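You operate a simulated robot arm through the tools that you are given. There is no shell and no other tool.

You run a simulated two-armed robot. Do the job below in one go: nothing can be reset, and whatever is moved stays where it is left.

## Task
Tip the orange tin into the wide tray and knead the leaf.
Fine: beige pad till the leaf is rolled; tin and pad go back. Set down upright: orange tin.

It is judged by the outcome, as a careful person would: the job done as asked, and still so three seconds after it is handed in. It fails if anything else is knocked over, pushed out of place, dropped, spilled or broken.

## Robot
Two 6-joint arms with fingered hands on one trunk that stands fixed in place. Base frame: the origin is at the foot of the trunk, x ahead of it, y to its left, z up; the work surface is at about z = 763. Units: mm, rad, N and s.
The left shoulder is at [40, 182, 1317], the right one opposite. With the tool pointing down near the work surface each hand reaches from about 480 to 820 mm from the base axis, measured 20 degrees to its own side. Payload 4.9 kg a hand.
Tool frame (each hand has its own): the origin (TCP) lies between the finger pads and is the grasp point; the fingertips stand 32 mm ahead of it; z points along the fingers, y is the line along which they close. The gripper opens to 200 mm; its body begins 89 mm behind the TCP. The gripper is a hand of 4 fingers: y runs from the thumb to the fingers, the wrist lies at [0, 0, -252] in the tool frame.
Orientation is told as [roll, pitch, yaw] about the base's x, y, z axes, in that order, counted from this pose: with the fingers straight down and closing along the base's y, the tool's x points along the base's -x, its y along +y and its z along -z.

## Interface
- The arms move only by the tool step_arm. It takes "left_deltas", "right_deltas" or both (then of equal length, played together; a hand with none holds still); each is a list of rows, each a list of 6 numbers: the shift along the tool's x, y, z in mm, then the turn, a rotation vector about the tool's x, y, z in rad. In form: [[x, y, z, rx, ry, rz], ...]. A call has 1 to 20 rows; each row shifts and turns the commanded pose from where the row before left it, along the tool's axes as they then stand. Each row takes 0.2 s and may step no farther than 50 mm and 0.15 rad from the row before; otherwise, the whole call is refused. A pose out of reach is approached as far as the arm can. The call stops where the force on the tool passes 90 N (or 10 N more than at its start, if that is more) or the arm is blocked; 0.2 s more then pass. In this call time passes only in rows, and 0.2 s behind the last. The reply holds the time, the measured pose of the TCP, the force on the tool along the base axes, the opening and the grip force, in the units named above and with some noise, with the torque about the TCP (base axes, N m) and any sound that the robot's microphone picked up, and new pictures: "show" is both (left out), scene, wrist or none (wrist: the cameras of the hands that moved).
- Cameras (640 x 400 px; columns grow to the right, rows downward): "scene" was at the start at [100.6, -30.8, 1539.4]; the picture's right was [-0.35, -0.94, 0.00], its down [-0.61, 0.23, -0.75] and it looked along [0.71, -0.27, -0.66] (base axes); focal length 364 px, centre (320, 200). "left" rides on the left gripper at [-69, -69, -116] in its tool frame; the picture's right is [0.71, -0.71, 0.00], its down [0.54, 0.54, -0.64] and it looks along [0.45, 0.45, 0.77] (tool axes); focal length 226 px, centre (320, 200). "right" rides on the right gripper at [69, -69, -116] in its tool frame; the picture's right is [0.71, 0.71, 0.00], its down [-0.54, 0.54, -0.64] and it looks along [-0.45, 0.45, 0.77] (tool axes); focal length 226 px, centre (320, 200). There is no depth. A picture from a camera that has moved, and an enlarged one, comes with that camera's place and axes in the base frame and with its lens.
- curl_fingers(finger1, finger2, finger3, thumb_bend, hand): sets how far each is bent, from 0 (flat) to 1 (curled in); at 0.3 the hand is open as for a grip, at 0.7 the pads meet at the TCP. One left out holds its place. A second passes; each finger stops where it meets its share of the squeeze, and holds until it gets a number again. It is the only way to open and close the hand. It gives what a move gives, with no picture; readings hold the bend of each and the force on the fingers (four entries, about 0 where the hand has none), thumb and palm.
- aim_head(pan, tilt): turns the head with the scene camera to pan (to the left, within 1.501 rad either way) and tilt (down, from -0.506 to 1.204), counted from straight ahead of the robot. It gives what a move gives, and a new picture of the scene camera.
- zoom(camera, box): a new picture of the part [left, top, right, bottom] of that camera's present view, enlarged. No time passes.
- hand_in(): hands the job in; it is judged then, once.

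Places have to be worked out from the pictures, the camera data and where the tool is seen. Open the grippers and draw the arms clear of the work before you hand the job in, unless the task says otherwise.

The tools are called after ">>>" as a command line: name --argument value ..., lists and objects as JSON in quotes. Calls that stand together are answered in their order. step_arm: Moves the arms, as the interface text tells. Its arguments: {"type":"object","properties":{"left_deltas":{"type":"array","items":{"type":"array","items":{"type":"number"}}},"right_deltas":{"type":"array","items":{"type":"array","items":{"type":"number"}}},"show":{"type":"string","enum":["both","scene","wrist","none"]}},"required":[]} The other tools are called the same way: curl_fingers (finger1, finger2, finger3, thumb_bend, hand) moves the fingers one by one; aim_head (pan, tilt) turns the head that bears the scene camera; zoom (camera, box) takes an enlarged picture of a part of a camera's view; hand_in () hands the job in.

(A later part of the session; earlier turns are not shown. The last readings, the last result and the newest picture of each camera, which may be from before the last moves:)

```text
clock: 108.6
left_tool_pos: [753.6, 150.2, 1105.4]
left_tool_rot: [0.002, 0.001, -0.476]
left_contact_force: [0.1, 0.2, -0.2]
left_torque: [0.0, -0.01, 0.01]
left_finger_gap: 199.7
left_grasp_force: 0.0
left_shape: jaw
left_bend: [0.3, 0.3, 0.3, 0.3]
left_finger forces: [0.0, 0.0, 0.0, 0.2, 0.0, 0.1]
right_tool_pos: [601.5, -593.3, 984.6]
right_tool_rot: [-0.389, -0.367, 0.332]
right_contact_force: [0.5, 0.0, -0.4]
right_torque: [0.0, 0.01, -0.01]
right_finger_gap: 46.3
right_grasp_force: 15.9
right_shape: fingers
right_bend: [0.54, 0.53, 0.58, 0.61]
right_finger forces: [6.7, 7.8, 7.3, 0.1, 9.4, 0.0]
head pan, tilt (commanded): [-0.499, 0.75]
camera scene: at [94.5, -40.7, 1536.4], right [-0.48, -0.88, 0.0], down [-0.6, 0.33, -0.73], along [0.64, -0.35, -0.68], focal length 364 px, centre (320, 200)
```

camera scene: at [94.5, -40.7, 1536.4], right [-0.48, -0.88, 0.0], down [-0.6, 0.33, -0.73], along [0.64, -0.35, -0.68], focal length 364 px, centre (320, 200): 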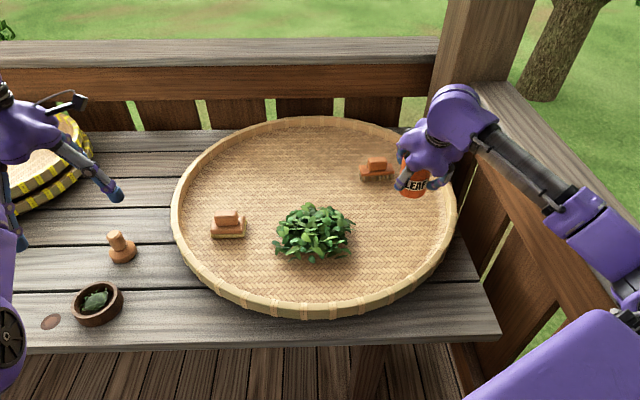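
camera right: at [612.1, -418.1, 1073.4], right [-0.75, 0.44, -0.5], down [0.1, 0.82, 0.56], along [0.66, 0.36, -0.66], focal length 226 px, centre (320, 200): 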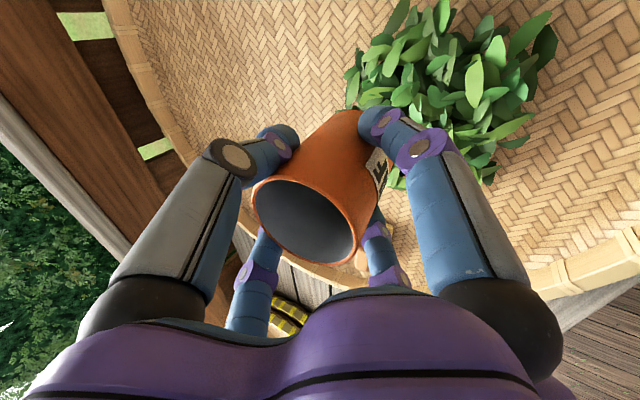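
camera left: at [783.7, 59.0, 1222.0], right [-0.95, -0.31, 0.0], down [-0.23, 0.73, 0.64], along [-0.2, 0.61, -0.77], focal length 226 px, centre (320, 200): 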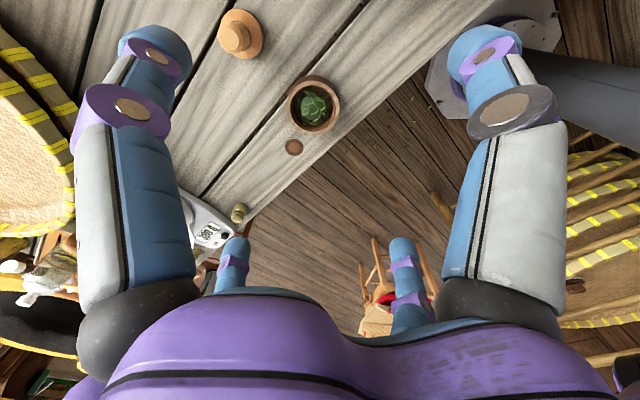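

The tin hangs above its old spot. I'll lower it to just above the tray and check.

>>> step_arm --right_deltas '[[5.7, 5.6, 14.15, 0, 0, 0], [5.7, 5.6, 14.15, 0, 0, 0], [5.7, 5.6, 14.15, 0, 0, 0], [5.7, 5.6, 14.15, 0, 0, 0], [5.7, 5.6, 14.15, 0, 0, 0], [5.7, 5.6, 14.15, 0, 0, 0], [5.7, 5.6, 14.15, 0, 0, 0], [4.3, 4.2, 10.4, 0, 0, 0]]' --show "both"

>>> zoom --camera "scene" --box '[360, 140, 460, 250]'

```text
clock: 110.4
left_tool_pos: [753.6, 151.8, 1104.2]
left_tool_rot: [0.002, -0.001, -0.474]
left_contact_force: [-0.4, 0.9, -0.3]
left_torque: [-0.03, 0.02, -0.02]
left_finger_gap: 199.8
left_grasp_force: 0.1
left_shape: jaw
left_bend: [0.3, 0.3, 0.3, 0.3]
left_finger forces: [0.0, 0.0, 0.0, 0.0, 0.0, 0.0]
right_tool_pos: [603.6, -595.5, 858.0]
right_tool_rot: [-0.39, -0.368, 0.332]
right_contact_force: [-0.3, -0.4, -1.4]
right_torque: [-0.03, 0.04, 0.02]
right_finger_gap: 45.8
right_grasp_force: 15.8
right_shape: fingers
right_bend: [0.54, 0.53, 0.58, 0.61]
right_finger forces: [6.7, 7.9, 7.4, 0.2, 9.4, 0.1]
head pan, tilt (commanded): [-0.499, 0.75]
camera scene: at [94.6, -40.7, 1536.4], right [-0.48, -0.88, 0.0], down [-0.6, 0.33, -0.73], along [0.64, -0.35, -0.68], focal length 364 px, centre (320, 200)
camera right: at [504.4, -651.2, 957.2], right [-0.75, 0.43, -0.5], down [0.1, 0.82, 0.56], along [0.66, 0.36, -0.66], focal length 226 px, centre (320, 200)
```

scene: 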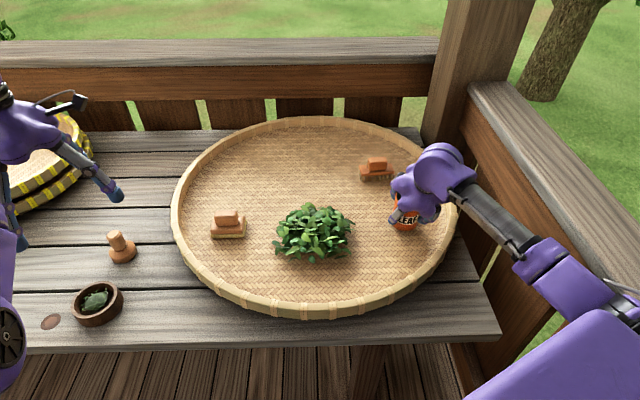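
right: 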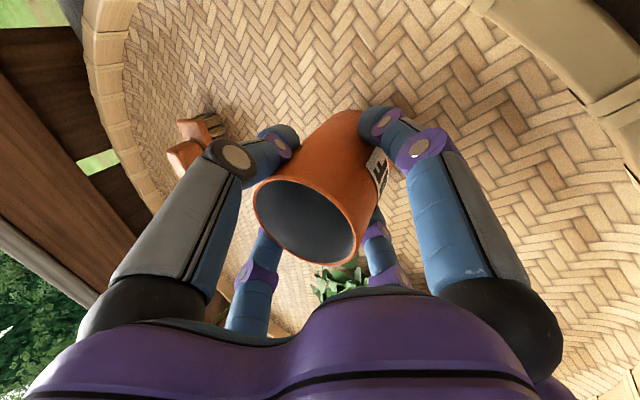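

```text
3.64 times, centred on (410, 195) of scene
camera zoom: at [94.6, -40.7, 1536.4], right [-0.48, -0.88, 0.0], down [-0.6, 0.33, -0.73], along [0.64, -0.35, -0.68], focal length 1324 px, centre (-7, 218)
```

zoom: 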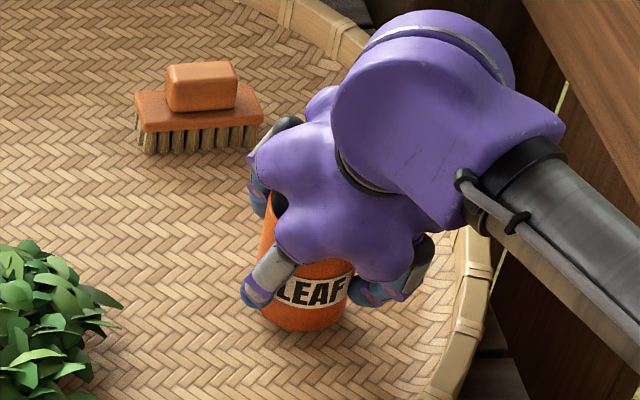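

The tin is just above the tray, upright in the hand. I'll lower it gently in 2 mm steps until it touches down.

>>> step_arm --right_deltas '[[0.72, 0.706, 1.73, 0, 0, 0], [0.72, 0.706, 1.73, 0, 0, 0], [0.72, 0.706, 1.73, 0, 0, 0], [0.72, 0.706, 1.73, 0, 0, 0], [0.72, 0.706, 1.73, 0, 0, 0]]' --show "none"

```text
clock: 111.6
left_tool_pos: [752.7, 151.4, 1104.7]
left_tool_rot: [0.001, 0.001, -0.476]
left_contact_force: [-0.2, -0.4, 0.9]
left_torque: [0.0, -0.01, 0.01]
left_finger_gap: 199.7
left_grasp_force: 0.1
left_shape: jaw
left_bend: [0.3, 0.3, 0.3, 0.3]
left_finger forces: [0.0, 0.0, 0.1, 0.0, 0.1, 0.1]
right_tool_pos: [603.4, -595.5, 848.4]
right_tool_rot: [-0.39, -0.368, 0.331]
right_contact_force: [-0.3, 0.4, -0.5]
right_torque: [-0.02, 0.03, -0.02]
right_finger_gap: 46.2
right_grasp_force: 15.5
right_shape: fingers
right_bend: [0.54, 0.53, 0.58, 0.61]
right_finger forces: [6.8, 7.9, 7.3, 0.1, 9.3, 0.1]
head pan, tilt (commanded): [-0.499, 0.75]
```

Nothing has touched yet at z = 848, so I'll continue in 1.5 mm steps.

>>> step_arm --right_deltas '[[0.54, 0.53, 1.3, 0, 0, 0], [0.54, 0.53, 1.3, 0, 0, 0]]' --show "none"

>>> step_arm --right_deltas '[[0.36, 0.353, 0.865, 0, 0, 0], [0.36, 0.353, 0.865, 0, 0, 0]]' --show "wrist"

>>> zoom --camera "scene" --box '[360, 140, 460, 250]'

```text
clock: 112.2
left_tool_pos: [753.9, 151.1, 1106.0]
left_tool_rot: [0.002, -0.003, -0.475]
left_contact_force: [-0.3, -0.8, -0.4]
left_torque: [-0.02, 0.03, 0.03]
left_finger_gap: 200.0
left_grasp_force: 0.0
left_shape: jaw
left_bend: [0.3, 0.3, 0.3, 0.3]
left_finger forces: [0.1, 0.1, 0.1, 0.0, 0.0, 0.0]
right_tool_pos: [604.9, -596.3, 846.4]
right_tool_rot: [-0.394, -0.366, 0.334]
right_contact_force: [1.1, -0.6, 9.0]
right_torque: [0.13, 0.21, 0.01]
right_finger_gap: 46.0
right_grasp_force: 18.0
right_shape: fingers
right_bend: [0.55, 0.53, 0.58, 0.61]
right_finger forces: [8.0, 8.9, 8.4, 0.0, 11.6, 0.0]
head pan, tilt (commanded): [-0.499, 0.75]
```

```text
clock: 112.8
left_tool_pos: [753.2, 151.5, 1106.0]
left_tool_rot: [0.001, -0.001, -0.474]
left_contact_force: [0.1, -0.3, 0.0]
left_torque: [0.01, 0.03, -0.01]
left_finger_gap: 200.1
left_grasp_force: 0.0
left_shape: jaw
left_bend: [0.3, 0.3, 0.3, 0.3]
left_finger forces: [0.1, 0.1, 0.1, 0.1, 0.0, 0.1]
right_tool_pos: [603.4, -595.3, 845.5]
right_tool_rot: [-0.393, -0.367, 0.334]
right_contact_force: [0.5, -2.2, 18.6]
right_torque: [0.18, 0.31, 0.05]
right_finger_gap: 46.0
right_grasp_force: 20.7
right_shape: fingers
right_bend: [0.55, 0.53, 0.58, 0.61]
right_finger forces: [9.3, 9.5, 9.7, 0.0, 13.1, 0.1]
head pan, tilt (commanded): [-0.499, 0.75]
camera right: at [504.8, -650.3, 944.5], right [-0.74, 0.43, -0.51], down [0.1, 0.82, 0.56], along [0.66, 0.36, -0.66], focal length 226 px, centre (320, 200)
```

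right: 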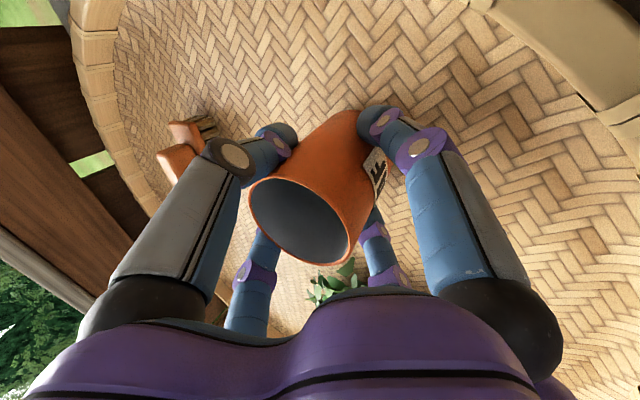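

```text
3.64 times, centred on (410, 195) of scene
camera zoom: at [93.9, -39.9, 1536.5], right [-0.48, -0.88, 0.0], down [-0.6, 0.33, -0.73], along [0.64, -0.35, -0.68], focal length 1324 px, centre (-7, 218)
```

zoom: 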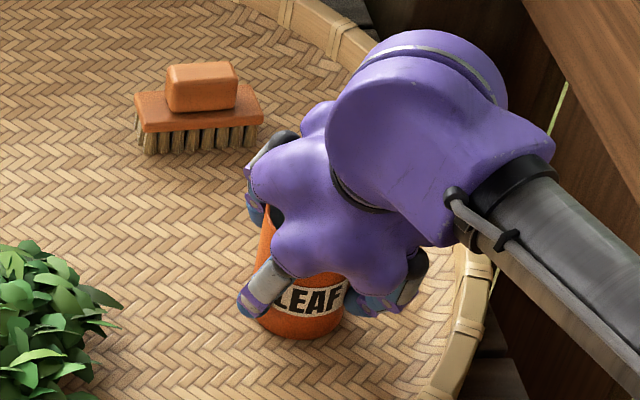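

It has touched down (upward force now 19 N) at the same spot as before. I'll ease up 1 mm and release the fingers to the width I came in with.

>>> step_arm --right_deltas '[[-0.36, -0.353, -0.865, 0, 0, 0]]' --show "none"

>>> curl_fingers --hand "right" --finger1 0.47 --finger2 0.47 --finger3 0.47 --thumb_bend 0.47

>>> zoom --camera "right" --box '[0, 0, 640, 400]'

>>> zoom --camera "scene" --box '[360, 140, 460, 250]'

```text
clock: 113.2
left_tool_pos: [754.1, 152.6, 1105.3]
left_tool_rot: [0.001, -0.002, -0.474]
left_contact_force: [-0.2, -0.4, -0.1]
left_torque: [-0.02, -0.01, -0.02]
left_finger_gap: 199.9
left_grasp_force: 0.2
left_shape: jaw
left_bend: [0.3, 0.3, 0.3, 0.3]
left_finger forces: [0.1, 0.0, 0.0, 0.0, 0.0, 0.0]
right_tool_pos: [603.3, -594.4, 844.3]
right_tool_rot: [-0.39, -0.367, 0.335]
right_contact_force: [1.6, -2.1, 17.5]
right_torque: [0.11, 0.22, 0.04]
right_finger_gap: 45.7
right_grasp_force: 20.5
right_shape: fingers
right_bend: [0.55, 0.53, 0.58, 0.61]
right_finger forces: [8.9, 9.1, 9.6, 0.0, 13.1, 0.0]
head pan, tilt (commanded): [-0.499, 0.75]
```

```text
clock: 114.2
left_tool_pos: [752.0, 152.3, 1105.5]
left_tool_rot: [0.001, 0.001, -0.476]
left_contact_force: [-0.4, 0.6, 0.1]
left_torque: [0.01, 0.03, -0.01]
left_finger_gap: 199.9
left_grasp_force: 0.0
left_shape: jaw
left_bend: [0.3, 0.3, 0.3, 0.3]
left_finger forces: [0.0, 0.0, 0.1, 0.1, 0.1, 0.0]
right_tool_pos: [603.6, -595.9, 844.0]
right_tool_rot: [-0.389, -0.367, 0.331]
right_contact_force: [0.2, 0.8, -0.4]
right_torque: [0.0, -0.01, 0.02]
right_finger_gap: 79.7
right_grasp_force: 0.1
right_shape: fingers
right_bend: [0.47, 0.47, 0.47, 0.47]
right_finger forces: [0.0, 0.0, 0.0, 0.1, 0.0, 0.0]
head pan, tilt (commanded): [-0.499, 0.75]
```

```text
1.00 times, centred on (320, 200) of right (not enlarged: the box is as wide or as high as the picture)
camera zoom: at [504.6, -650.6, 943.6], right [-0.75, 0.43, -0.5], down [0.1, 0.82, 0.56], along [0.66, 0.36, -0.66], focal length 226 px, centre (320, 200)
```

zoom: 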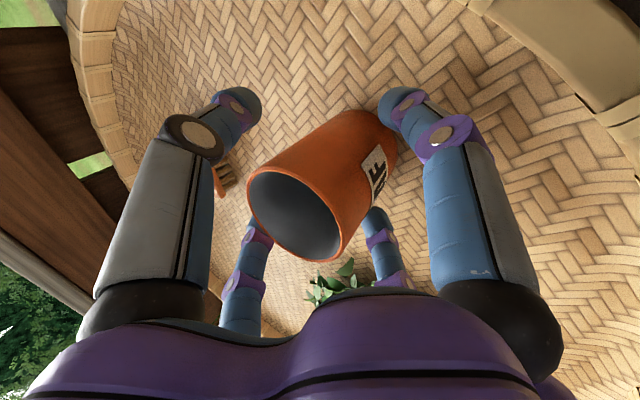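

```text
3.64 times, centred on (410, 195) of scene
camera zoom: at [94.6, -40.6, 1536.4], right [-0.48, -0.88, 0.0], down [-0.6, 0.33, -0.73], along [0.64, -0.35, -0.68], focal length 1324 px, centre (-7, 218)
```

zoom: 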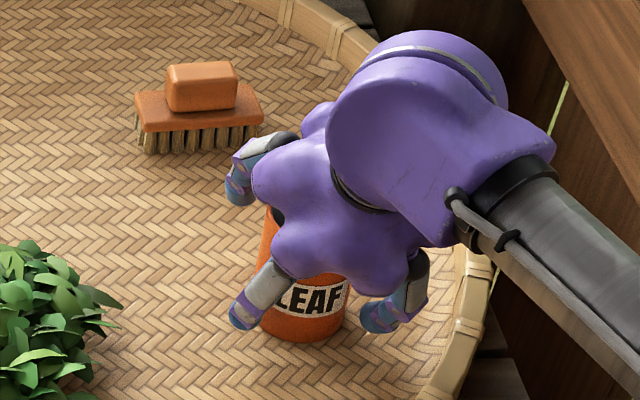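

The tin stands upright on its old spot, within a few millimetres, and the fingers are clear. I'll rise straight up.

>>> step_arm --right_deltas '[[-2.7, -2.65, -6.5, 0, 0, 0], [-5.38, -5.3, -12.96, 0, 0, 0], [-5.38, -5.3, -12.96, 0, 0, 0], [-5.38, -5.3, -12.96, 0, 0, 0], [-5.38, -5.3, -12.96, 0, 0, 0], [-5.38, -5.3, -12.96, 0, 0, 0], [-5.38, -5.3, -12.96, 0, 0, 0], [-5.38, -5.3, -12.96, 0, 0, 0], [-5.38, -5.3, -12.96, 0, 0, 0], [-5.38, -5.3, -12.96, 0, 0, 0]]' --show "both"

>>> zoom --camera "scene" --box '[250, 140, 470, 280]'

```text
clock: 116.4
left_tool_pos: [753.8, 150.8, 1106.2]
left_tool_rot: [0.0, 0.0, -0.475]
left_contact_force: [0.2, -0.1, 0.7]
left_torque: [0.0, 0.02, 0.01]
left_finger_gap: 199.5
left_grasp_force: 0.1
left_shape: jaw
left_bend: [0.3, 0.3, 0.3, 0.3]
left_finger forces: [0.1, 0.0, 0.0, 0.0, 0.1, 0.0]
right_tool_pos: [603.8, -594.8, 988.1]
right_tool_rot: [-0.39, -0.366, 0.33]
right_contact_force: [-0.2, -0.6, -0.6]
right_torque: [-0.02, 0.03, -0.03]
right_finger_gap: 79.9
right_grasp_force: 0.1
right_shape: fingers
right_bend: [0.47, 0.47, 0.47, 0.47]
right_finger forces: [0.1, 0.0, 0.0, 0.0, 0.0, 0.0]
head pan, tilt (commanded): [-0.499, 0.75]
camera scene: at [94.6, -40.5, 1536.4], right [-0.48, -0.88, 0.0], down [-0.6, 0.33, -0.73], along [0.64, -0.35, -0.68], focal length 364 px, centre (320, 200)
camera right: at [504.4, -650.4, 1087.0], right [-0.75, 0.44, -0.5], down [0.1, 0.82, 0.56], along [0.66, 0.36, -0.66], focal length 226 px, centre (320, 200)
```

scene: 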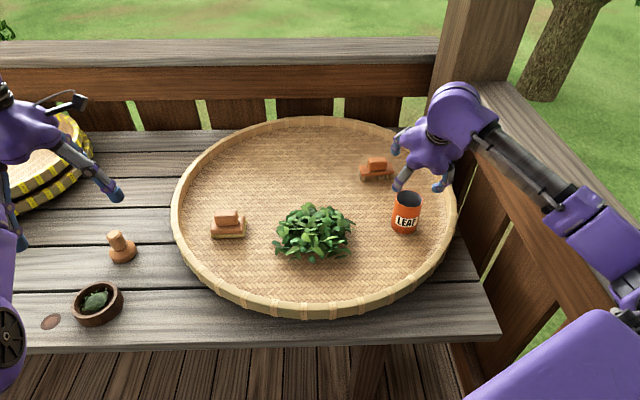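
right: 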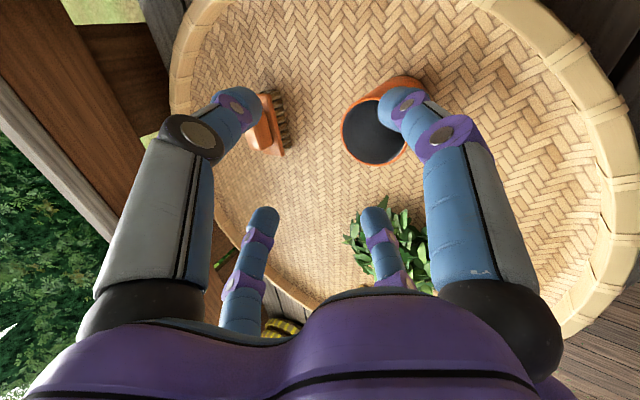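

```text
2.86 times, centred on (360, 210) of scene
camera zoom: at [94.6, -40.5, 1536.4], right [-0.48, -0.88, 0.0], down [-0.6, 0.33, -0.73], along [0.64, -0.35, -0.68], focal length 1040 px, centre (206, 171)
```

zoom: 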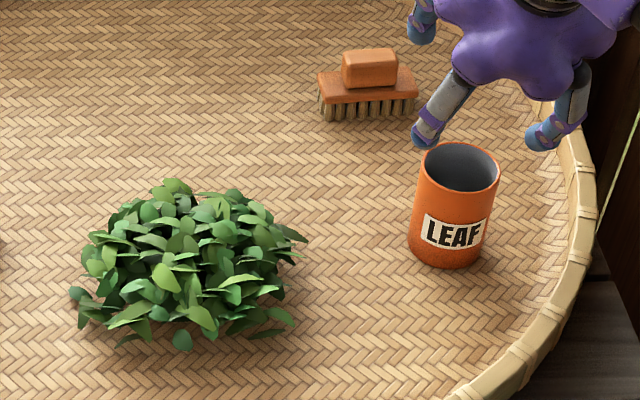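

The tin is back, empty and upright, and the heap now holds all the leaf. Next is the beige pad at about (829, -150). I'll move the left hand a bit further away for room while turning the right hand to point nearly straight down, aligned with the pad.

>>> step_arm --left_deltas '[[9.1, 14.1, 0, 0, 0, 0], [9.1, 14.1, 0, 0, 0, 0], [9.1, 14.1, 0, 0, 0, 0], [9.1, 14.1, 0, 0, 0, 0], [9.1, 14.1, 0, 0, 0, 0], [9.1, 14.1, 0, 0, 0, 0], [0, 0, 0, 0, 0, 0], [0, 0, 0, 0, 0, 0]]' --right_deltas '[[0, 0, 0, 0, 0, 0.1308], [0, 0, 0, 0, 0, 0.1308], [0, 0, 0, 0, 0, 0.1308], [0, 0, 0, 0, 0, 0.1308], [0, 0, 0, 0, 0, 0.1308], [0, 0, 0, 0, 0, 0.1308], [0, 0, 0, 0, 0.135, 0], [0, 0, 0, 0, 0.135, 0]]' --show "scene"

```text
clock: 118.2
left_tool_pos: [759.4, 250.5, 1100.3]
left_tool_rot: [0.001, 0.0, -0.476]
left_contact_force: [-0.5, -0.1, 0.0]
left_torque: [0.02, 0.01, -0.01]
left_finger_gap: 199.9
left_grasp_force: 0.1
left_shape: jaw
left_bend: [0.3, 0.3, 0.3, 0.3]
left_finger forces: [0.1, 0.0, 0.0, 0.0, 0.0, 0.1]
left hand out of reach, approached as far as the arm can: row 1, 2, 3, 5
right_tool_pos: [603.7, -594.7, 987.7]
right_tool_rot: [0.002, -0.257, -0.526]
right_contact_force: [-0.3, 0.2, 1.2]
right_torque: [0.02, -0.03, -0.02]
right_finger_gap: 79.9
right_grasp_force: 0.0
right_shape: fingers
right_bend: [0.47, 0.47, 0.47, 0.47]
right_finger forces: [0.1, 0.0, 0.1, 0.1, 0.1, 0.0]
head pan, tilt (commanded): [-0.499, 0.75]
camera scene: at [94.6, -40.6, 1536.4], right [-0.48, -0.88, 0.0], down [-0.6, 0.33, -0.73], along [0.64, -0.35, -0.68], focal length 364 px, centre (320, 200)
```

scene: 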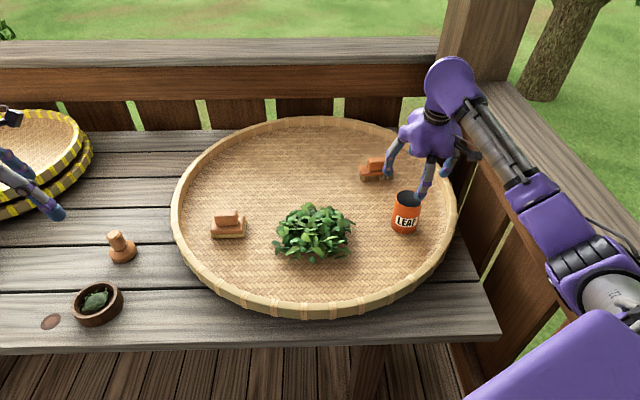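

Left hand is clear at (759, 250) and the right hand points down with a slight tilt. I'll travel high over the tray to a point above the pad.

>>> step_arm --right_deltas '[[0.9, 12.5, 0.5, 0, 0, -0.053], [1.74, 24.9, 0.99, 0, 0, 0], [1.74, 24.9, 0.99, 0, 0, 0], [1.74, 24.9, 0.99, 0, 0, 0], [1.74, 24.9, 0.99, 0, 0, 0], [1.74, 24.9, 0.99, 0, 0, 0], [1.74, 24.9, 0.99, 0, 0, 0], [1.74, 24.9, 0.99, 0, 0, 0], [1.74, 24.9, 0.99, 0, 0, 0], [1.74, 24.9, 0.99, 0, 0, 0], [1.74, 24.9, 0.99, 0, 0, 0], [1.74, 24.9, 0.99, 0, 0, 0], [1.74, 24.9, 0.99, 0, 0, 0], [1.74, 24.9, 0.99, 0, 0, 0], [1.74, 24.9, 0.99, 0, 0, 0], [1.74, 24.9, 0.99, 0, 0, 0], [1.74, 24.9, 0.99, 0, 0, 0], [1.74, 24.9, 0.99, 0, 0, 0], [1.74, 24.9, 0.99, 0, 0, 0], [1.74, 24.9, 0.99, 0, 0, 0]]' --show "both"

```text
clock: 122.4
left_tool_pos: [759.7, 250.5, 1099.6]
left_tool_rot: [0.002, -0.001, -0.474]
left_contact_force: [-0.2, 0.3, -0.5]
left_torque: [-0.01, 0.0, 0.0]
left_finger_gap: 200.1
left_grasp_force: 0.1
left_shape: jaw
left_bend: [0.3, 0.3, 0.3, 0.3]
left_finger forces: [0.0, 0.0, 0.0, 0.0, 0.0, 0.1]
right_tool_pos: [800.8, -150.2, 955.0]
right_tool_rot: [-0.013, -0.258, -0.47]
right_contact_force: [-0.3, -0.6, 0.3]
right_torque: [0.05, 0.03, 0.0]
right_finger_gap: 79.7
right_grasp_force: 0.0
right_shape: fingers
right_bend: [0.47, 0.47, 0.47, 0.47]
right_finger forces: [0.0, 0.1, 0.1, 0.0, 0.0, 0.0]
head pan, tilt (commanded): [-0.499, 0.75]
camera scene: at [94.5, -40.6, 1536.4], right [-0.48, -0.88, 0.0], down [-0.6, 0.33, -0.73], along [0.64, -0.35, -0.68], focal length 364 px, centre (320, 200)
camera right: at [685.6, -166.8, 1049.6], right [-0.29, 0.94, -0.19], down [0.57, 0.33, 0.75], along [0.77, 0.11, -0.63], focal length 226 px, centre (320, 200)
```

scene: 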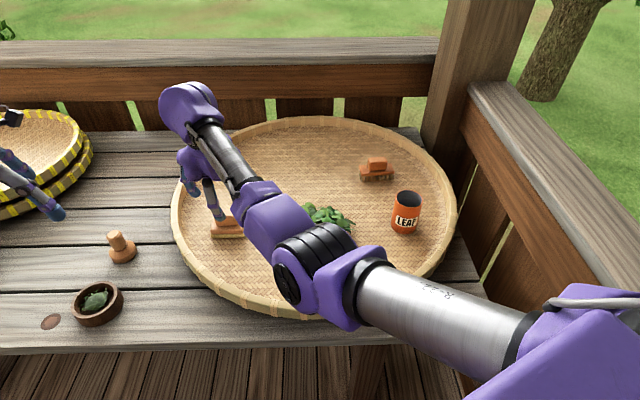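
right: 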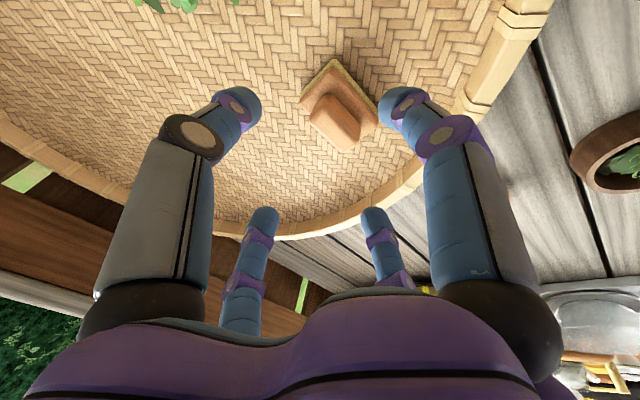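

The pad is in view of the wrist camera. I'll zoom in to measure its position, yaw and handle relative to the tool.

>>> zoom --camera "right" --box '[270, 40, 410, 170]'

>>> zoom --camera "scene" --box '[160, 130, 280, 250]'

```text
3.08 times, centred on (340, 105) of right
camera zoom: at [685.6, -166.8, 1049.6], right [-0.29, 0.94, -0.19], down [0.57, 0.33, 0.75], along [0.77, 0.11, -0.63], focal length 696 px, centre (258, 492)
```

zoom: 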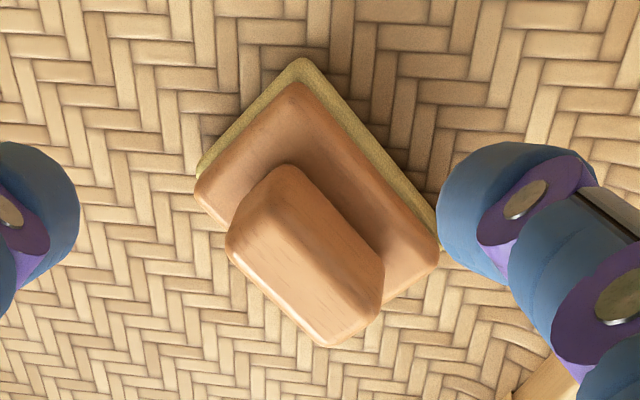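

```text
3.33 times, centred on (220, 190) of scene
camera zoom: at [94.5, -40.6, 1536.4], right [-0.48, -0.88, 0.0], down [-0.6, 0.33, -0.73], along [0.64, -0.35, -0.68], focal length 1214 px, centre (653, 233)
```

zoom: 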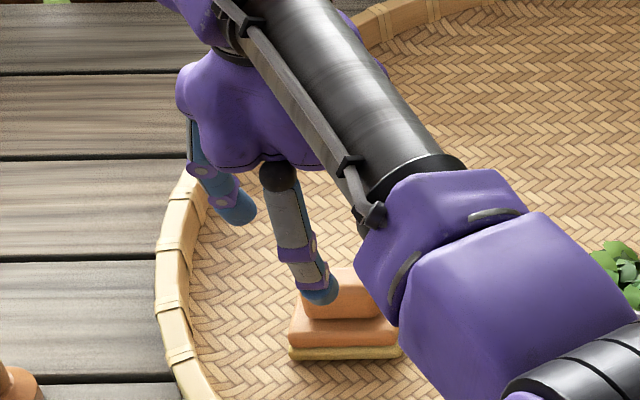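

The pad's corners land within a few pixels of my model: centre (828, -150), yaw -0.47, plate top near z = 794 and handle top near z = 827. I'll pre-bend the fingers for the narrow handle and come down part way above it.

>>> curl_fingers --hand "right" --finger1 0.6 --finger2 0.53 --finger3 0.6 --thumb_bend 0.53

>>> step_arm --right_deltas '[[0, 0, 0, 0.013, 0.038, 0], [-0.2, 2.7, 15.5, 0, 0, 0], [-0.2, 2.7, 15.5, 0, 0, 0], [-0.2, 2.7, 15.5, 0, 0, 0], [-0.2, 2.7, 15.5, 0, 0, 0]]' --show "both"

>>> zoom --camera "right" --box '[230, 50, 430, 230]'

```text
clock: 123.4
left_tool_pos: [761.2, 250.6, 1098.7]
left_tool_rot: [0.002, 0.0, -0.475]
left_contact_force: [-0.4, -0.1, -0.1]
left_torque: [-0.01, 0.03, 0.02]
left_finger_gap: 200.1
left_grasp_force: 0.0
left_shape: jaw
left_bend: [0.3, 0.3, 0.3, 0.3]
left_finger forces: [0.1, 0.0, 0.1, 0.0, 0.0, 0.1]
right_tool_pos: [801.5, -150.9, 954.3]
right_tool_rot: [-0.012, -0.259, -0.47]
right_contact_force: [-0.1, 0.2, -0.1]
right_torque: [0.0, -0.01, 0.02]
right_finger_gap: 47.1
right_grasp_force: 0.0
right_shape: fingers
right_bend: [0.6, 0.53, 0.6, 0.53]
right_finger forces: [0.0, 0.0, 0.0, 0.0, 0.1, 0.0]
head pan, tilt (commanded): [-0.499, 0.75]
```

```text
clock: 124.6
left_tool_pos: [760.8, 250.6, 1099.3]
left_tool_rot: [0.002, -0.001, -0.475]
left_contact_force: [0.1, 0.7, 0.4]
left_torque: [0.01, 0.0, 0.0]
left_finger_gap: 199.9
left_grasp_force: 0.3
left_shape: jaw
left_bend: [0.3, 0.3, 0.3, 0.3]
left_finger forces: [0.1, 0.0, 0.0, 0.0, 0.1, 0.0]
right_tool_pos: [819.1, -150.2, 894.4]
right_tool_rot: [-0.024, -0.219, -0.471]
right_contact_force: [0.4, 0.3, 0.1]
right_torque: [0.0, 0.02, 0.03]
right_finger_gap: 47.5
right_grasp_force: 0.0
right_shape: fingers
right_bend: [0.6, 0.53, 0.6, 0.53]
right_finger forces: [0.0, 0.1, 0.0, 0.0, 0.0, 0.2]
head pan, tilt (commanded): [-0.499, 0.75]
camera scene: at [94.5, -40.6, 1536.4], right [-0.48, -0.88, 0.0], down [-0.6, 0.33, -0.73], along [0.64, -0.35, -0.68], focal length 364 px, centre (320, 200)
camera right: at [706.8, -166.4, 993.6], right [-0.29, 0.94, -0.17], down [0.6, 0.32, 0.73], along [0.74, 0.11, -0.66], focal length 226 px, centre (320, 200)
```

scene: 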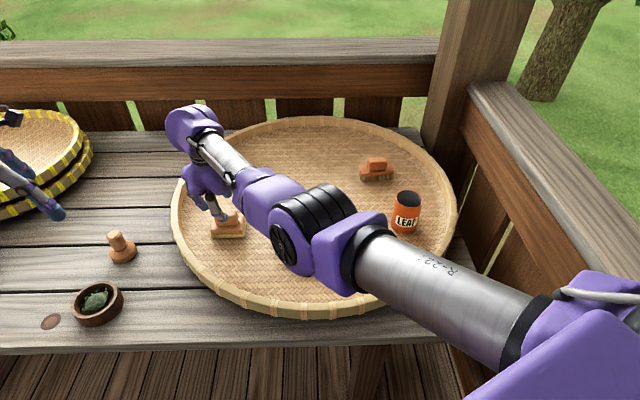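
right: 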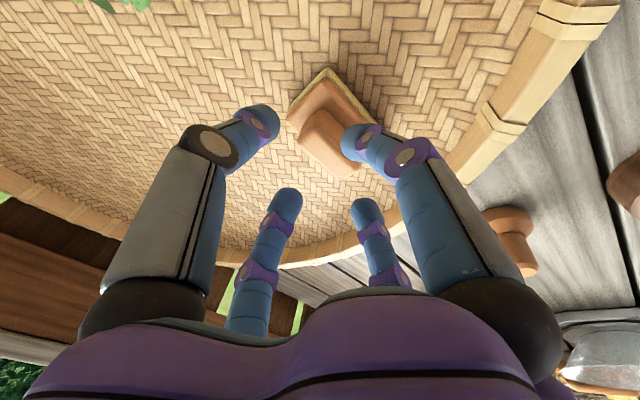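

```text
2.22 times, centred on (330, 140) of right
camera zoom: at [706.8, -166.4, 993.6], right [-0.29, 0.94, -0.17], down [0.6, 0.32, 0.73], along [0.74, 0.11, -0.66], focal length 502 px, centre (298, 333)
```

zoom: 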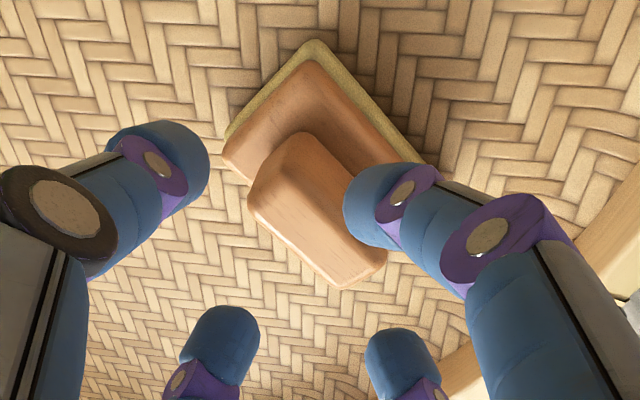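

The pad's corners again match my estimate to about 2 mm. I'll level out a small roll error and lower toward the handle, stopping 10 mm short to check clearance.

>>> step_arm --right_deltas '[[0, 0, 0, -0.024, 0, 0], [1.57, 0.7, 9.6, 0, 0, 0], [1.57, 0.7, 9.6, 0, 0, 0], [1.57, 0.7, 9.6, 0, 0, 0], [1.57, 0.7, 9.6, 0, 0, 0], [1.57, 0.7, 9.6, 0, 0, 0]]' --show "both"

>>> zoom --camera "right" --box '[230, 90, 430, 270]'

>>> zoom --camera "scene" --box '[180, 160, 270, 250]'

```text
clock: 126.0
left_tool_pos: [759.8, 249.3, 1098.3]
left_tool_rot: [0.003, 0.001, -0.476]
left_contact_force: [0.0, -0.2, -0.1]
left_torque: [0.01, 0.0, 0.0]
left_finger_gap: 199.8
left_grasp_force: 0.0
left_shape: jaw
left_bend: [0.3, 0.3, 0.3, 0.3]
left_finger forces: [0.1, 0.1, 0.0, 0.1, 0.1, 0.1]
right_tool_pos: [816.6, -150.1, 848.7]
right_tool_rot: [0.0, -0.222, -0.471]
right_contact_force: [0.6, 0.8, -0.3]
right_torque: [-0.01, 0.0, 0.0]
right_finger_gap: 47.5
right_grasp_force: 0.0
right_shape: fingers
right_bend: [0.6, 0.53, 0.6, 0.53]
right_finger forces: [0.1, 0.0, 0.0, 0.0, 0.0, 0.0]
right hand out of reach, approached as far as the arm can: row 6
head pan, tilt (commanded): [-0.499, 0.75]
camera scene: at [94.6, -40.6, 1536.4], right [-0.48, -0.88, 0.0], down [-0.6, 0.33, -0.73], along [0.64, -0.35, -0.68], focal length 364 px, centre (320, 200)
camera right: at [703.7, -169.4, 945.3], right [-0.29, 0.94, -0.15], down [0.59, 0.31, 0.75], along [0.75, 0.13, -0.65], focal length 226 px, centre (320, 200)
```

scene: 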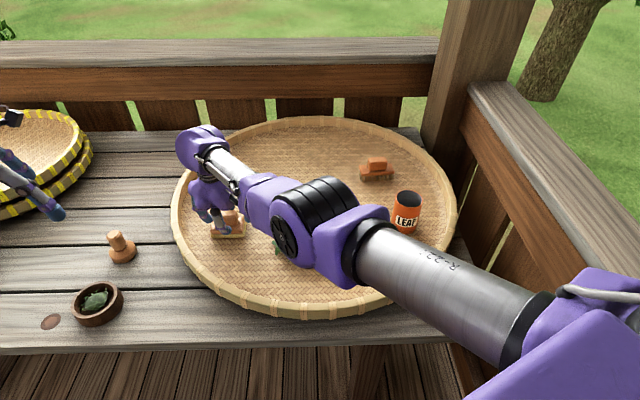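
right: 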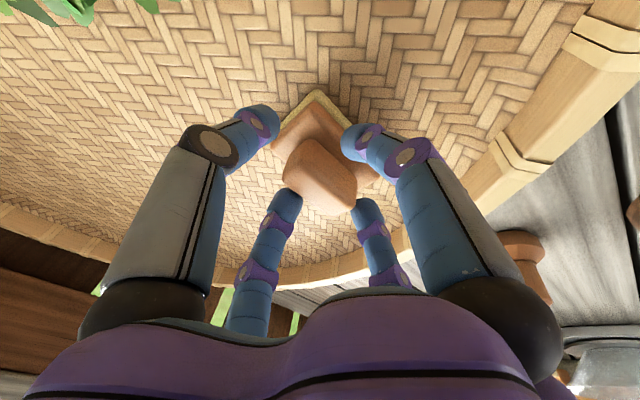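

```text
2.22 times, centred on (330, 180) of right
camera zoom: at [703.7, -169.4, 945.3], right [-0.29, 0.94, -0.15], down [0.59, 0.31, 0.75], along [0.75, 0.13, -0.65], focal length 502 px, centre (298, 244)
```

zoom: 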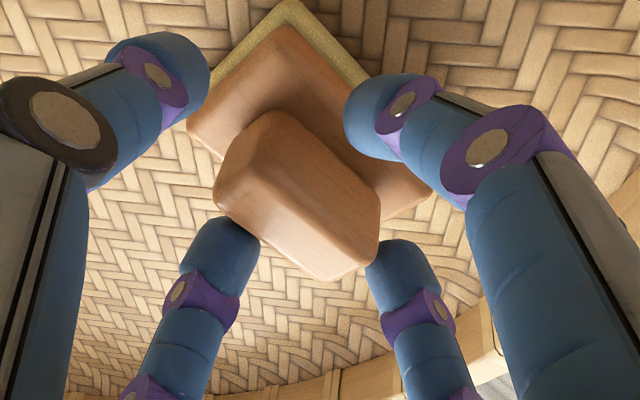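

```text
4.44 times, centred on (225, 205) of scene
camera zoom: at [94.6, -40.6, 1536.4], right [-0.48, -0.88, 0.0], down [-0.6, 0.33, -0.73], along [0.64, -0.35, -0.68], focal length 1619 px, centre (742, 178)
```

zoom: 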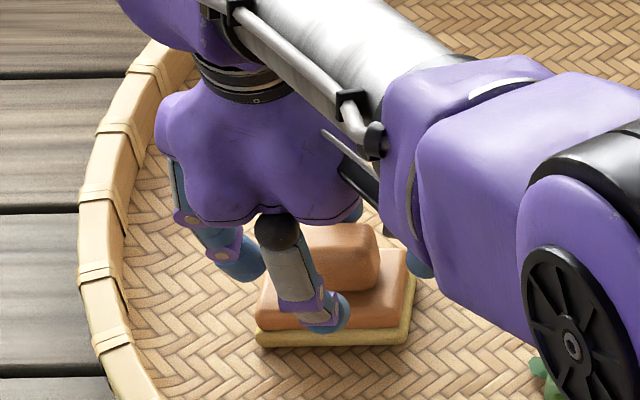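

At this tilt the arm ran out of reach about 8 mm short of the handle. I'll rise a little and lean the hand slightly more, with the wrist nearer the robot, which brings the pad back within reach.

>>> step_arm --right_deltas '[[0, 0, -12, 0, 0, 0], [0, 0, -12, 0, 0, 0], [0, 0, 0, -0.065, -0.015, 0], [0, 0, 0, -0.065, -0.015, 0]]' --show "wrist"

```text
clock: 127.0
left_tool_pos: [760.9, 249.3, 1098.6]
left_tool_rot: [0.003, 0.0, -0.475]
left_contact_force: [-0.3, -0.1, -0.1]
left_torque: [0.03, 0.0, 0.01]
left_finger_gap: 200.1
left_grasp_force: 0.0
left_shape: jaw
left_bend: [0.3, 0.3, 0.3, 0.3]
left_finger forces: [0.0, 0.1, 0.1, 0.0, 0.1, 0.0]
right_tool_pos: [812.2, -148.6, 871.5]
right_tool_rot: [0.131, -0.252, -0.475]
right_contact_force: [0.3, -0.5, 0.4]
right_torque: [0.01, 0.06, -0.01]
right_finger_gap: 47.3
right_grasp_force: 0.1
right_shape: fingers
right_bend: [0.6, 0.53, 0.6, 0.53]
right_finger forces: [0.0, 0.0, 0.0, 0.0, 0.0, 0.0]
head pan, tilt (commanded): [-0.499, 0.75]
camera right: at [692.3, -180.0, 956.4], right [-0.31, 0.95, -0.09], down [0.52, 0.24, 0.82], along [0.8, 0.21, -0.56], focal length 226 px, centre (320, 200)
```

right: 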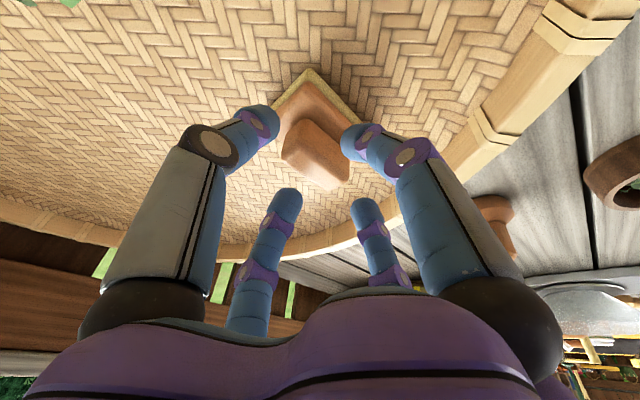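

The hand now leans toward the robot and has more reach. I'll descend straddling the handle.

>>> step_arm --right_deltas '[[-0.15, -0.2, 6, 0, 0, 0], [-0.15, -0.2, 6, 0, 0, 0], [-0.15, -0.2, 6, 0, 0, 0], [-0.15, -0.2, 6, 0, 0, 0], [-0.15, -0.2, 6, 0, 0, 0]]' --show "both"

>>> zoom --camera "right" --box '[230, 90, 430, 270]'

>>> zoom --camera "scene" --box '[180, 160, 270, 250]'

```text
clock: 128.2
left_tool_pos: [761.3, 250.0, 1099.1]
left_tool_rot: [0.003, 0.001, -0.473]
left_contact_force: [-0.3, 0.6, 0.3]
left_torque: [0.01, -0.02, 0.0]
left_finger_gap: 199.8
left_grasp_force: 0.1
left_shape: jaw
left_bend: [0.3, 0.3, 0.3, 0.3]
left_finger forces: [0.0, 0.1, 0.0, 0.1, 0.1, 0.1]
right_tool_pos: [821.4, -147.8, 841.7]
right_tool_rot: [0.13, -0.251, -0.474]
right_contact_force: [0.6, 0.0, 0.7]
right_torque: [0.0, -0.01, -0.01]
right_finger_gap: 47.5
right_grasp_force: 0.1
right_shape: fingers
right_bend: [0.6, 0.53, 0.6, 0.53]
right_finger forces: [0.1, 0.1, 0.0, 0.1, 0.0, 0.0]
head pan, tilt (commanded): [-0.499, 0.75]
camera scene: at [94.5, -40.6, 1536.4], right [-0.48, -0.88, 0.0], down [-0.6, 0.33, -0.73], along [0.64, -0.35, -0.68], focal length 364 px, centre (320, 200)
camera right: at [700.9, -180.7, 927.1], right [-0.31, 0.95, -0.09], down [0.52, 0.25, 0.82], along [0.8, 0.21, -0.57], focal length 226 px, centre (320, 200)
```

scene: 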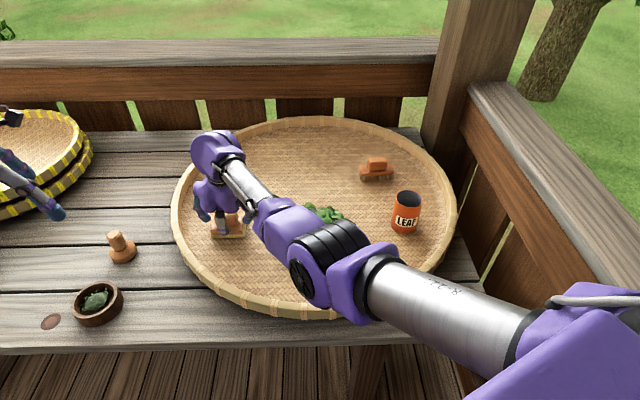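
right: 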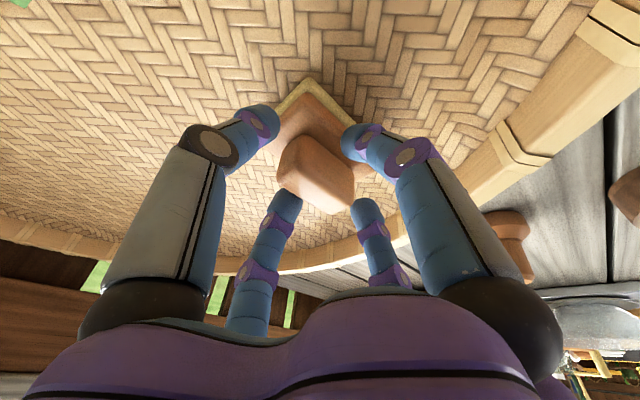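

```text
2.22 times, centred on (330, 180) of right
camera zoom: at [700.9, -180.7, 927.1], right [-0.31, 0.95, -0.09], down [0.52, 0.25, 0.82], along [0.8, 0.21, -0.57], focal length 502 px, centre (298, 244)
```

zoom: 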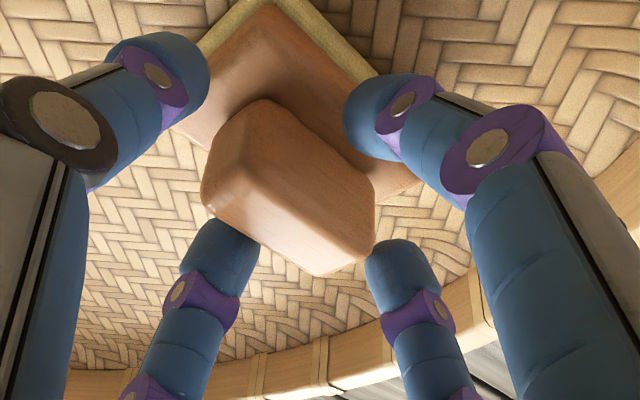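

```text
4.44 times, centred on (225, 205) of scene
camera zoom: at [94.5, -40.6, 1536.4], right [-0.48, -0.88, 0.0], down [-0.6, 0.33, -0.73], along [0.64, -0.35, -0.68], focal length 1619 px, centre (742, 178)
```

zoom: 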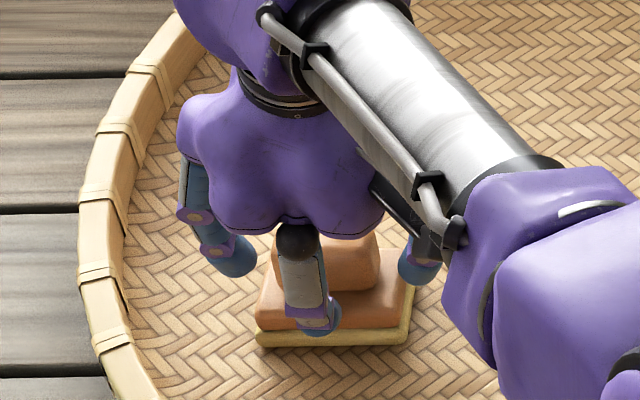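

The hand straddles the handle with no contact. By my calculation the handle is centred between the fingers and the tips are about 8 mm above the plate. I'll go down 6 mm more and then close.

>>> step_arm --right_deltas '[[0.2, -0.95, 2.95, 0, 0, 0], [0.2, -0.95, 2.95, 0, 0, 0]]' --show "none"

>>> curl_fingers --hand "right" --finger1 0.75 --finger2 0.7 --finger3 0.75 --thumb_bend 0.7

>>> zoom --camera "right" --box '[230, 90, 430, 270]'

>>> zoom --camera "scene" --box '[180, 160, 270, 250]'

```text
clock: 128.8
left_tool_pos: [759.2, 249.5, 1099.3]
left_tool_rot: [0.002, -0.003, -0.475]
left_contact_force: [0.2, -0.2, 0.2]
left_torque: [0.0, 0.01, 0.0]
left_finger_gap: 200.0
left_grasp_force: 0.0
left_shape: jaw
left_bend: [0.3, 0.3, 0.3, 0.3]
left_finger forces: [0.0, 0.0, 0.1, 0.0, 0.0, 0.0]
right_tool_pos: [821.3, -149.8, 837.4]
right_tool_rot: [0.131, -0.252, -0.473]
right_contact_force: [-3.5, 1.5, 9.7]
right_torque: [0.13, 0.32, 0.03]
right_finger_gap: 47.5
right_grasp_force: 5.0
right_shape: fingers
right_bend: [0.6, 0.53, 0.6, 0.53]
right_finger forces: [9.3, 0.0, 0.1, 0.0, 0.9, 0.1]
head pan, tilt (commanded): [-0.499, 0.75]
```

```text
clock: 129.8
left_tool_pos: [758.7, 249.8, 1099.8]
left_tool_rot: [0.002, -0.001, -0.474]
left_contact_force: [-0.1, 0.5, 0.1]
left_torque: [0.02, 0.02, 0.03]
left_finger_gap: 199.9
left_grasp_force: 0.1
left_shape: jaw
left_bend: [0.3, 0.3, 0.3, 0.3]
left_finger forces: [0.0, 0.0, 0.1, 0.0, 0.1, 0.0]
right_tool_pos: [822.4, -151.7, 838.3]
right_tool_rot: [0.129, -0.252, -0.475]
right_contact_force: [-3.3, -8.9, 17.0]
right_torque: [-0.36, 0.6, 0.18]
right_finger_gap: 36.1
right_grasp_force: 34.2
right_shape: fingers
right_bend: [0.62, 0.57, 0.63, 0.61]
right_finger forces: [24.1, 10.3, 8.9, 0.0, 25.6, 0.1]
head pan, tilt (commanded): [-0.499, 0.75]
```

```text
2.22 times, centred on (330, 180) of right
camera zoom: at [701.2, -183.0, 922.2], right [-0.31, 0.95, -0.09], down [0.52, 0.25, 0.82], along [0.8, 0.21, -0.56], focal length 502 px, centre (298, 244)
```

zoom: 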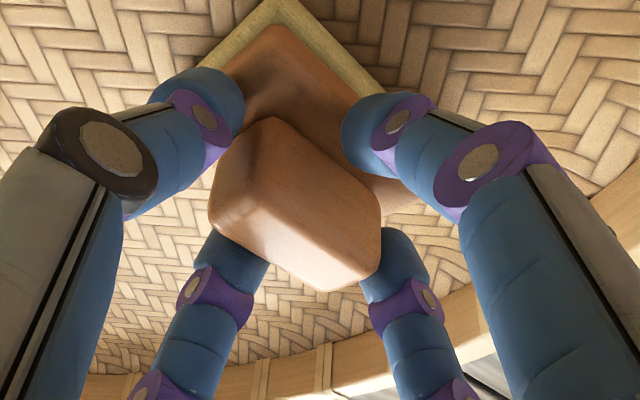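

```text
4.44 times, centred on (225, 205) of scene
camera zoom: at [93.5, -40.8, 1536.5], right [-0.48, -0.88, 0.0], down [-0.6, 0.33, -0.73], along [0.64, -0.35, -0.68], focal length 1619 px, centre (742, 178)
```

zoom: 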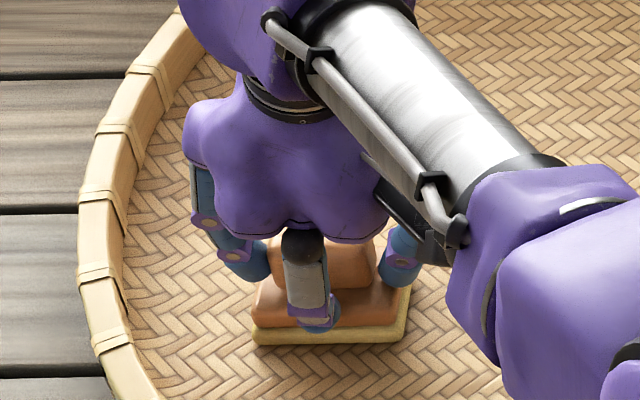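

Finger1 and the thumb met the plate rather than the handle: finger1 already touched before closing, so the plate sits higher than I assumed. I'll open, rise 7 mm, shift slightly toward finger2, and grip again on the handle only.

>>> curl_fingers --hand "right" --finger1 0.58 --finger2 0.53 --finger3 0.58 --thumb_bend 0.53

>>> step_arm --right_deltas '[[-0.9, 1.9, -3.4, 0, 0, 0], [-0.9, 1.9, -3.4, 0, 0, 0]]' --show "none"

>>> zoom --camera "right" --box '[230, 90, 430, 270]'

```text
clock: 130.8
left_tool_pos: [759.1, 250.8, 1099.4]
left_tool_rot: [0.002, -0.001, -0.474]
left_contact_force: [-0.1, -0.1, -0.5]
left_torque: [-0.03, 0.02, 0.01]
left_finger_gap: 199.6
left_grasp_force: 0.0
left_shape: jaw
left_bend: [0.3, 0.3, 0.3, 0.3]
left_finger forces: [0.1, 0.0, 0.0, 0.0, 0.0, 0.0]
right_tool_pos: [822.0, -148.4, 835.7]
right_tool_rot: [0.132, -0.251, -0.473]
right_contact_force: [1.6, 2.7, 15.1]
right_torque: [-0.43, 0.09, 0.03]
right_finger_gap: 44.6
right_grasp_force: 7.2
right_shape: fingers
right_bend: [0.57, 0.53, 0.57, 0.55]
right_finger forces: [0.1, 0.1, 0.0, 0.1, 14.1, 0.0]
head pan, tilt (commanded): [-0.499, 0.75]
```

```text
clock: 131.4
left_tool_pos: [760.0, 249.4, 1098.9]
left_tool_rot: [0.0, -0.001, -0.474]
left_contact_force: [1.0, -0.7, 0.1]
left_torque: [0.01, -0.01, 0.02]
left_finger_gap: 199.6
left_grasp_force: 0.1
left_shape: jaw
left_bend: [0.3, 0.3, 0.3, 0.3]
left_finger forces: [0.0, 0.0, 0.0, 0.1, 0.1, 0.1]
right_tool_pos: [821.5, -147.5, 842.4]
right_tool_rot: [0.127, -0.249, -0.473]
right_contact_force: [-0.6, 0.9, 0.2]
right_torque: [0.0, 0.0, 0.02]
right_finger_gap: 51.1
right_grasp_force: 0.1
right_shape: fingers
right_bend: [0.57, 0.53, 0.57, 0.53]
right_finger forces: [0.0, 0.0, 0.0, 0.0, 0.1, 0.0]
head pan, tilt (commanded): [-0.499, 0.75]
```

```text
2.22 times, centred on (330, 180) of right
camera zoom: at [701.8, -179.8, 927.3], right [-0.31, 0.95, -0.09], down [0.52, 0.24, 0.82], along [0.8, 0.21, -0.57], focal length 502 px, centre (298, 244)
```

zoom: 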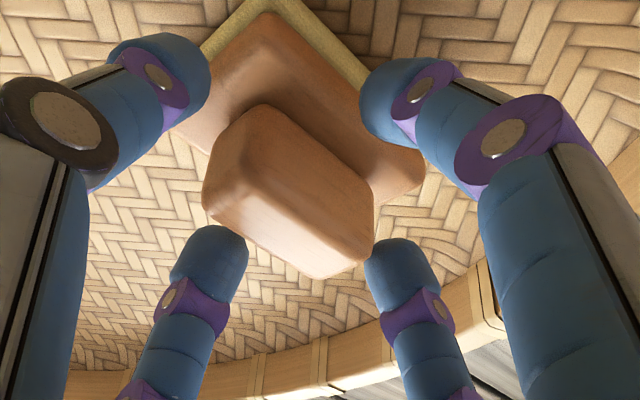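

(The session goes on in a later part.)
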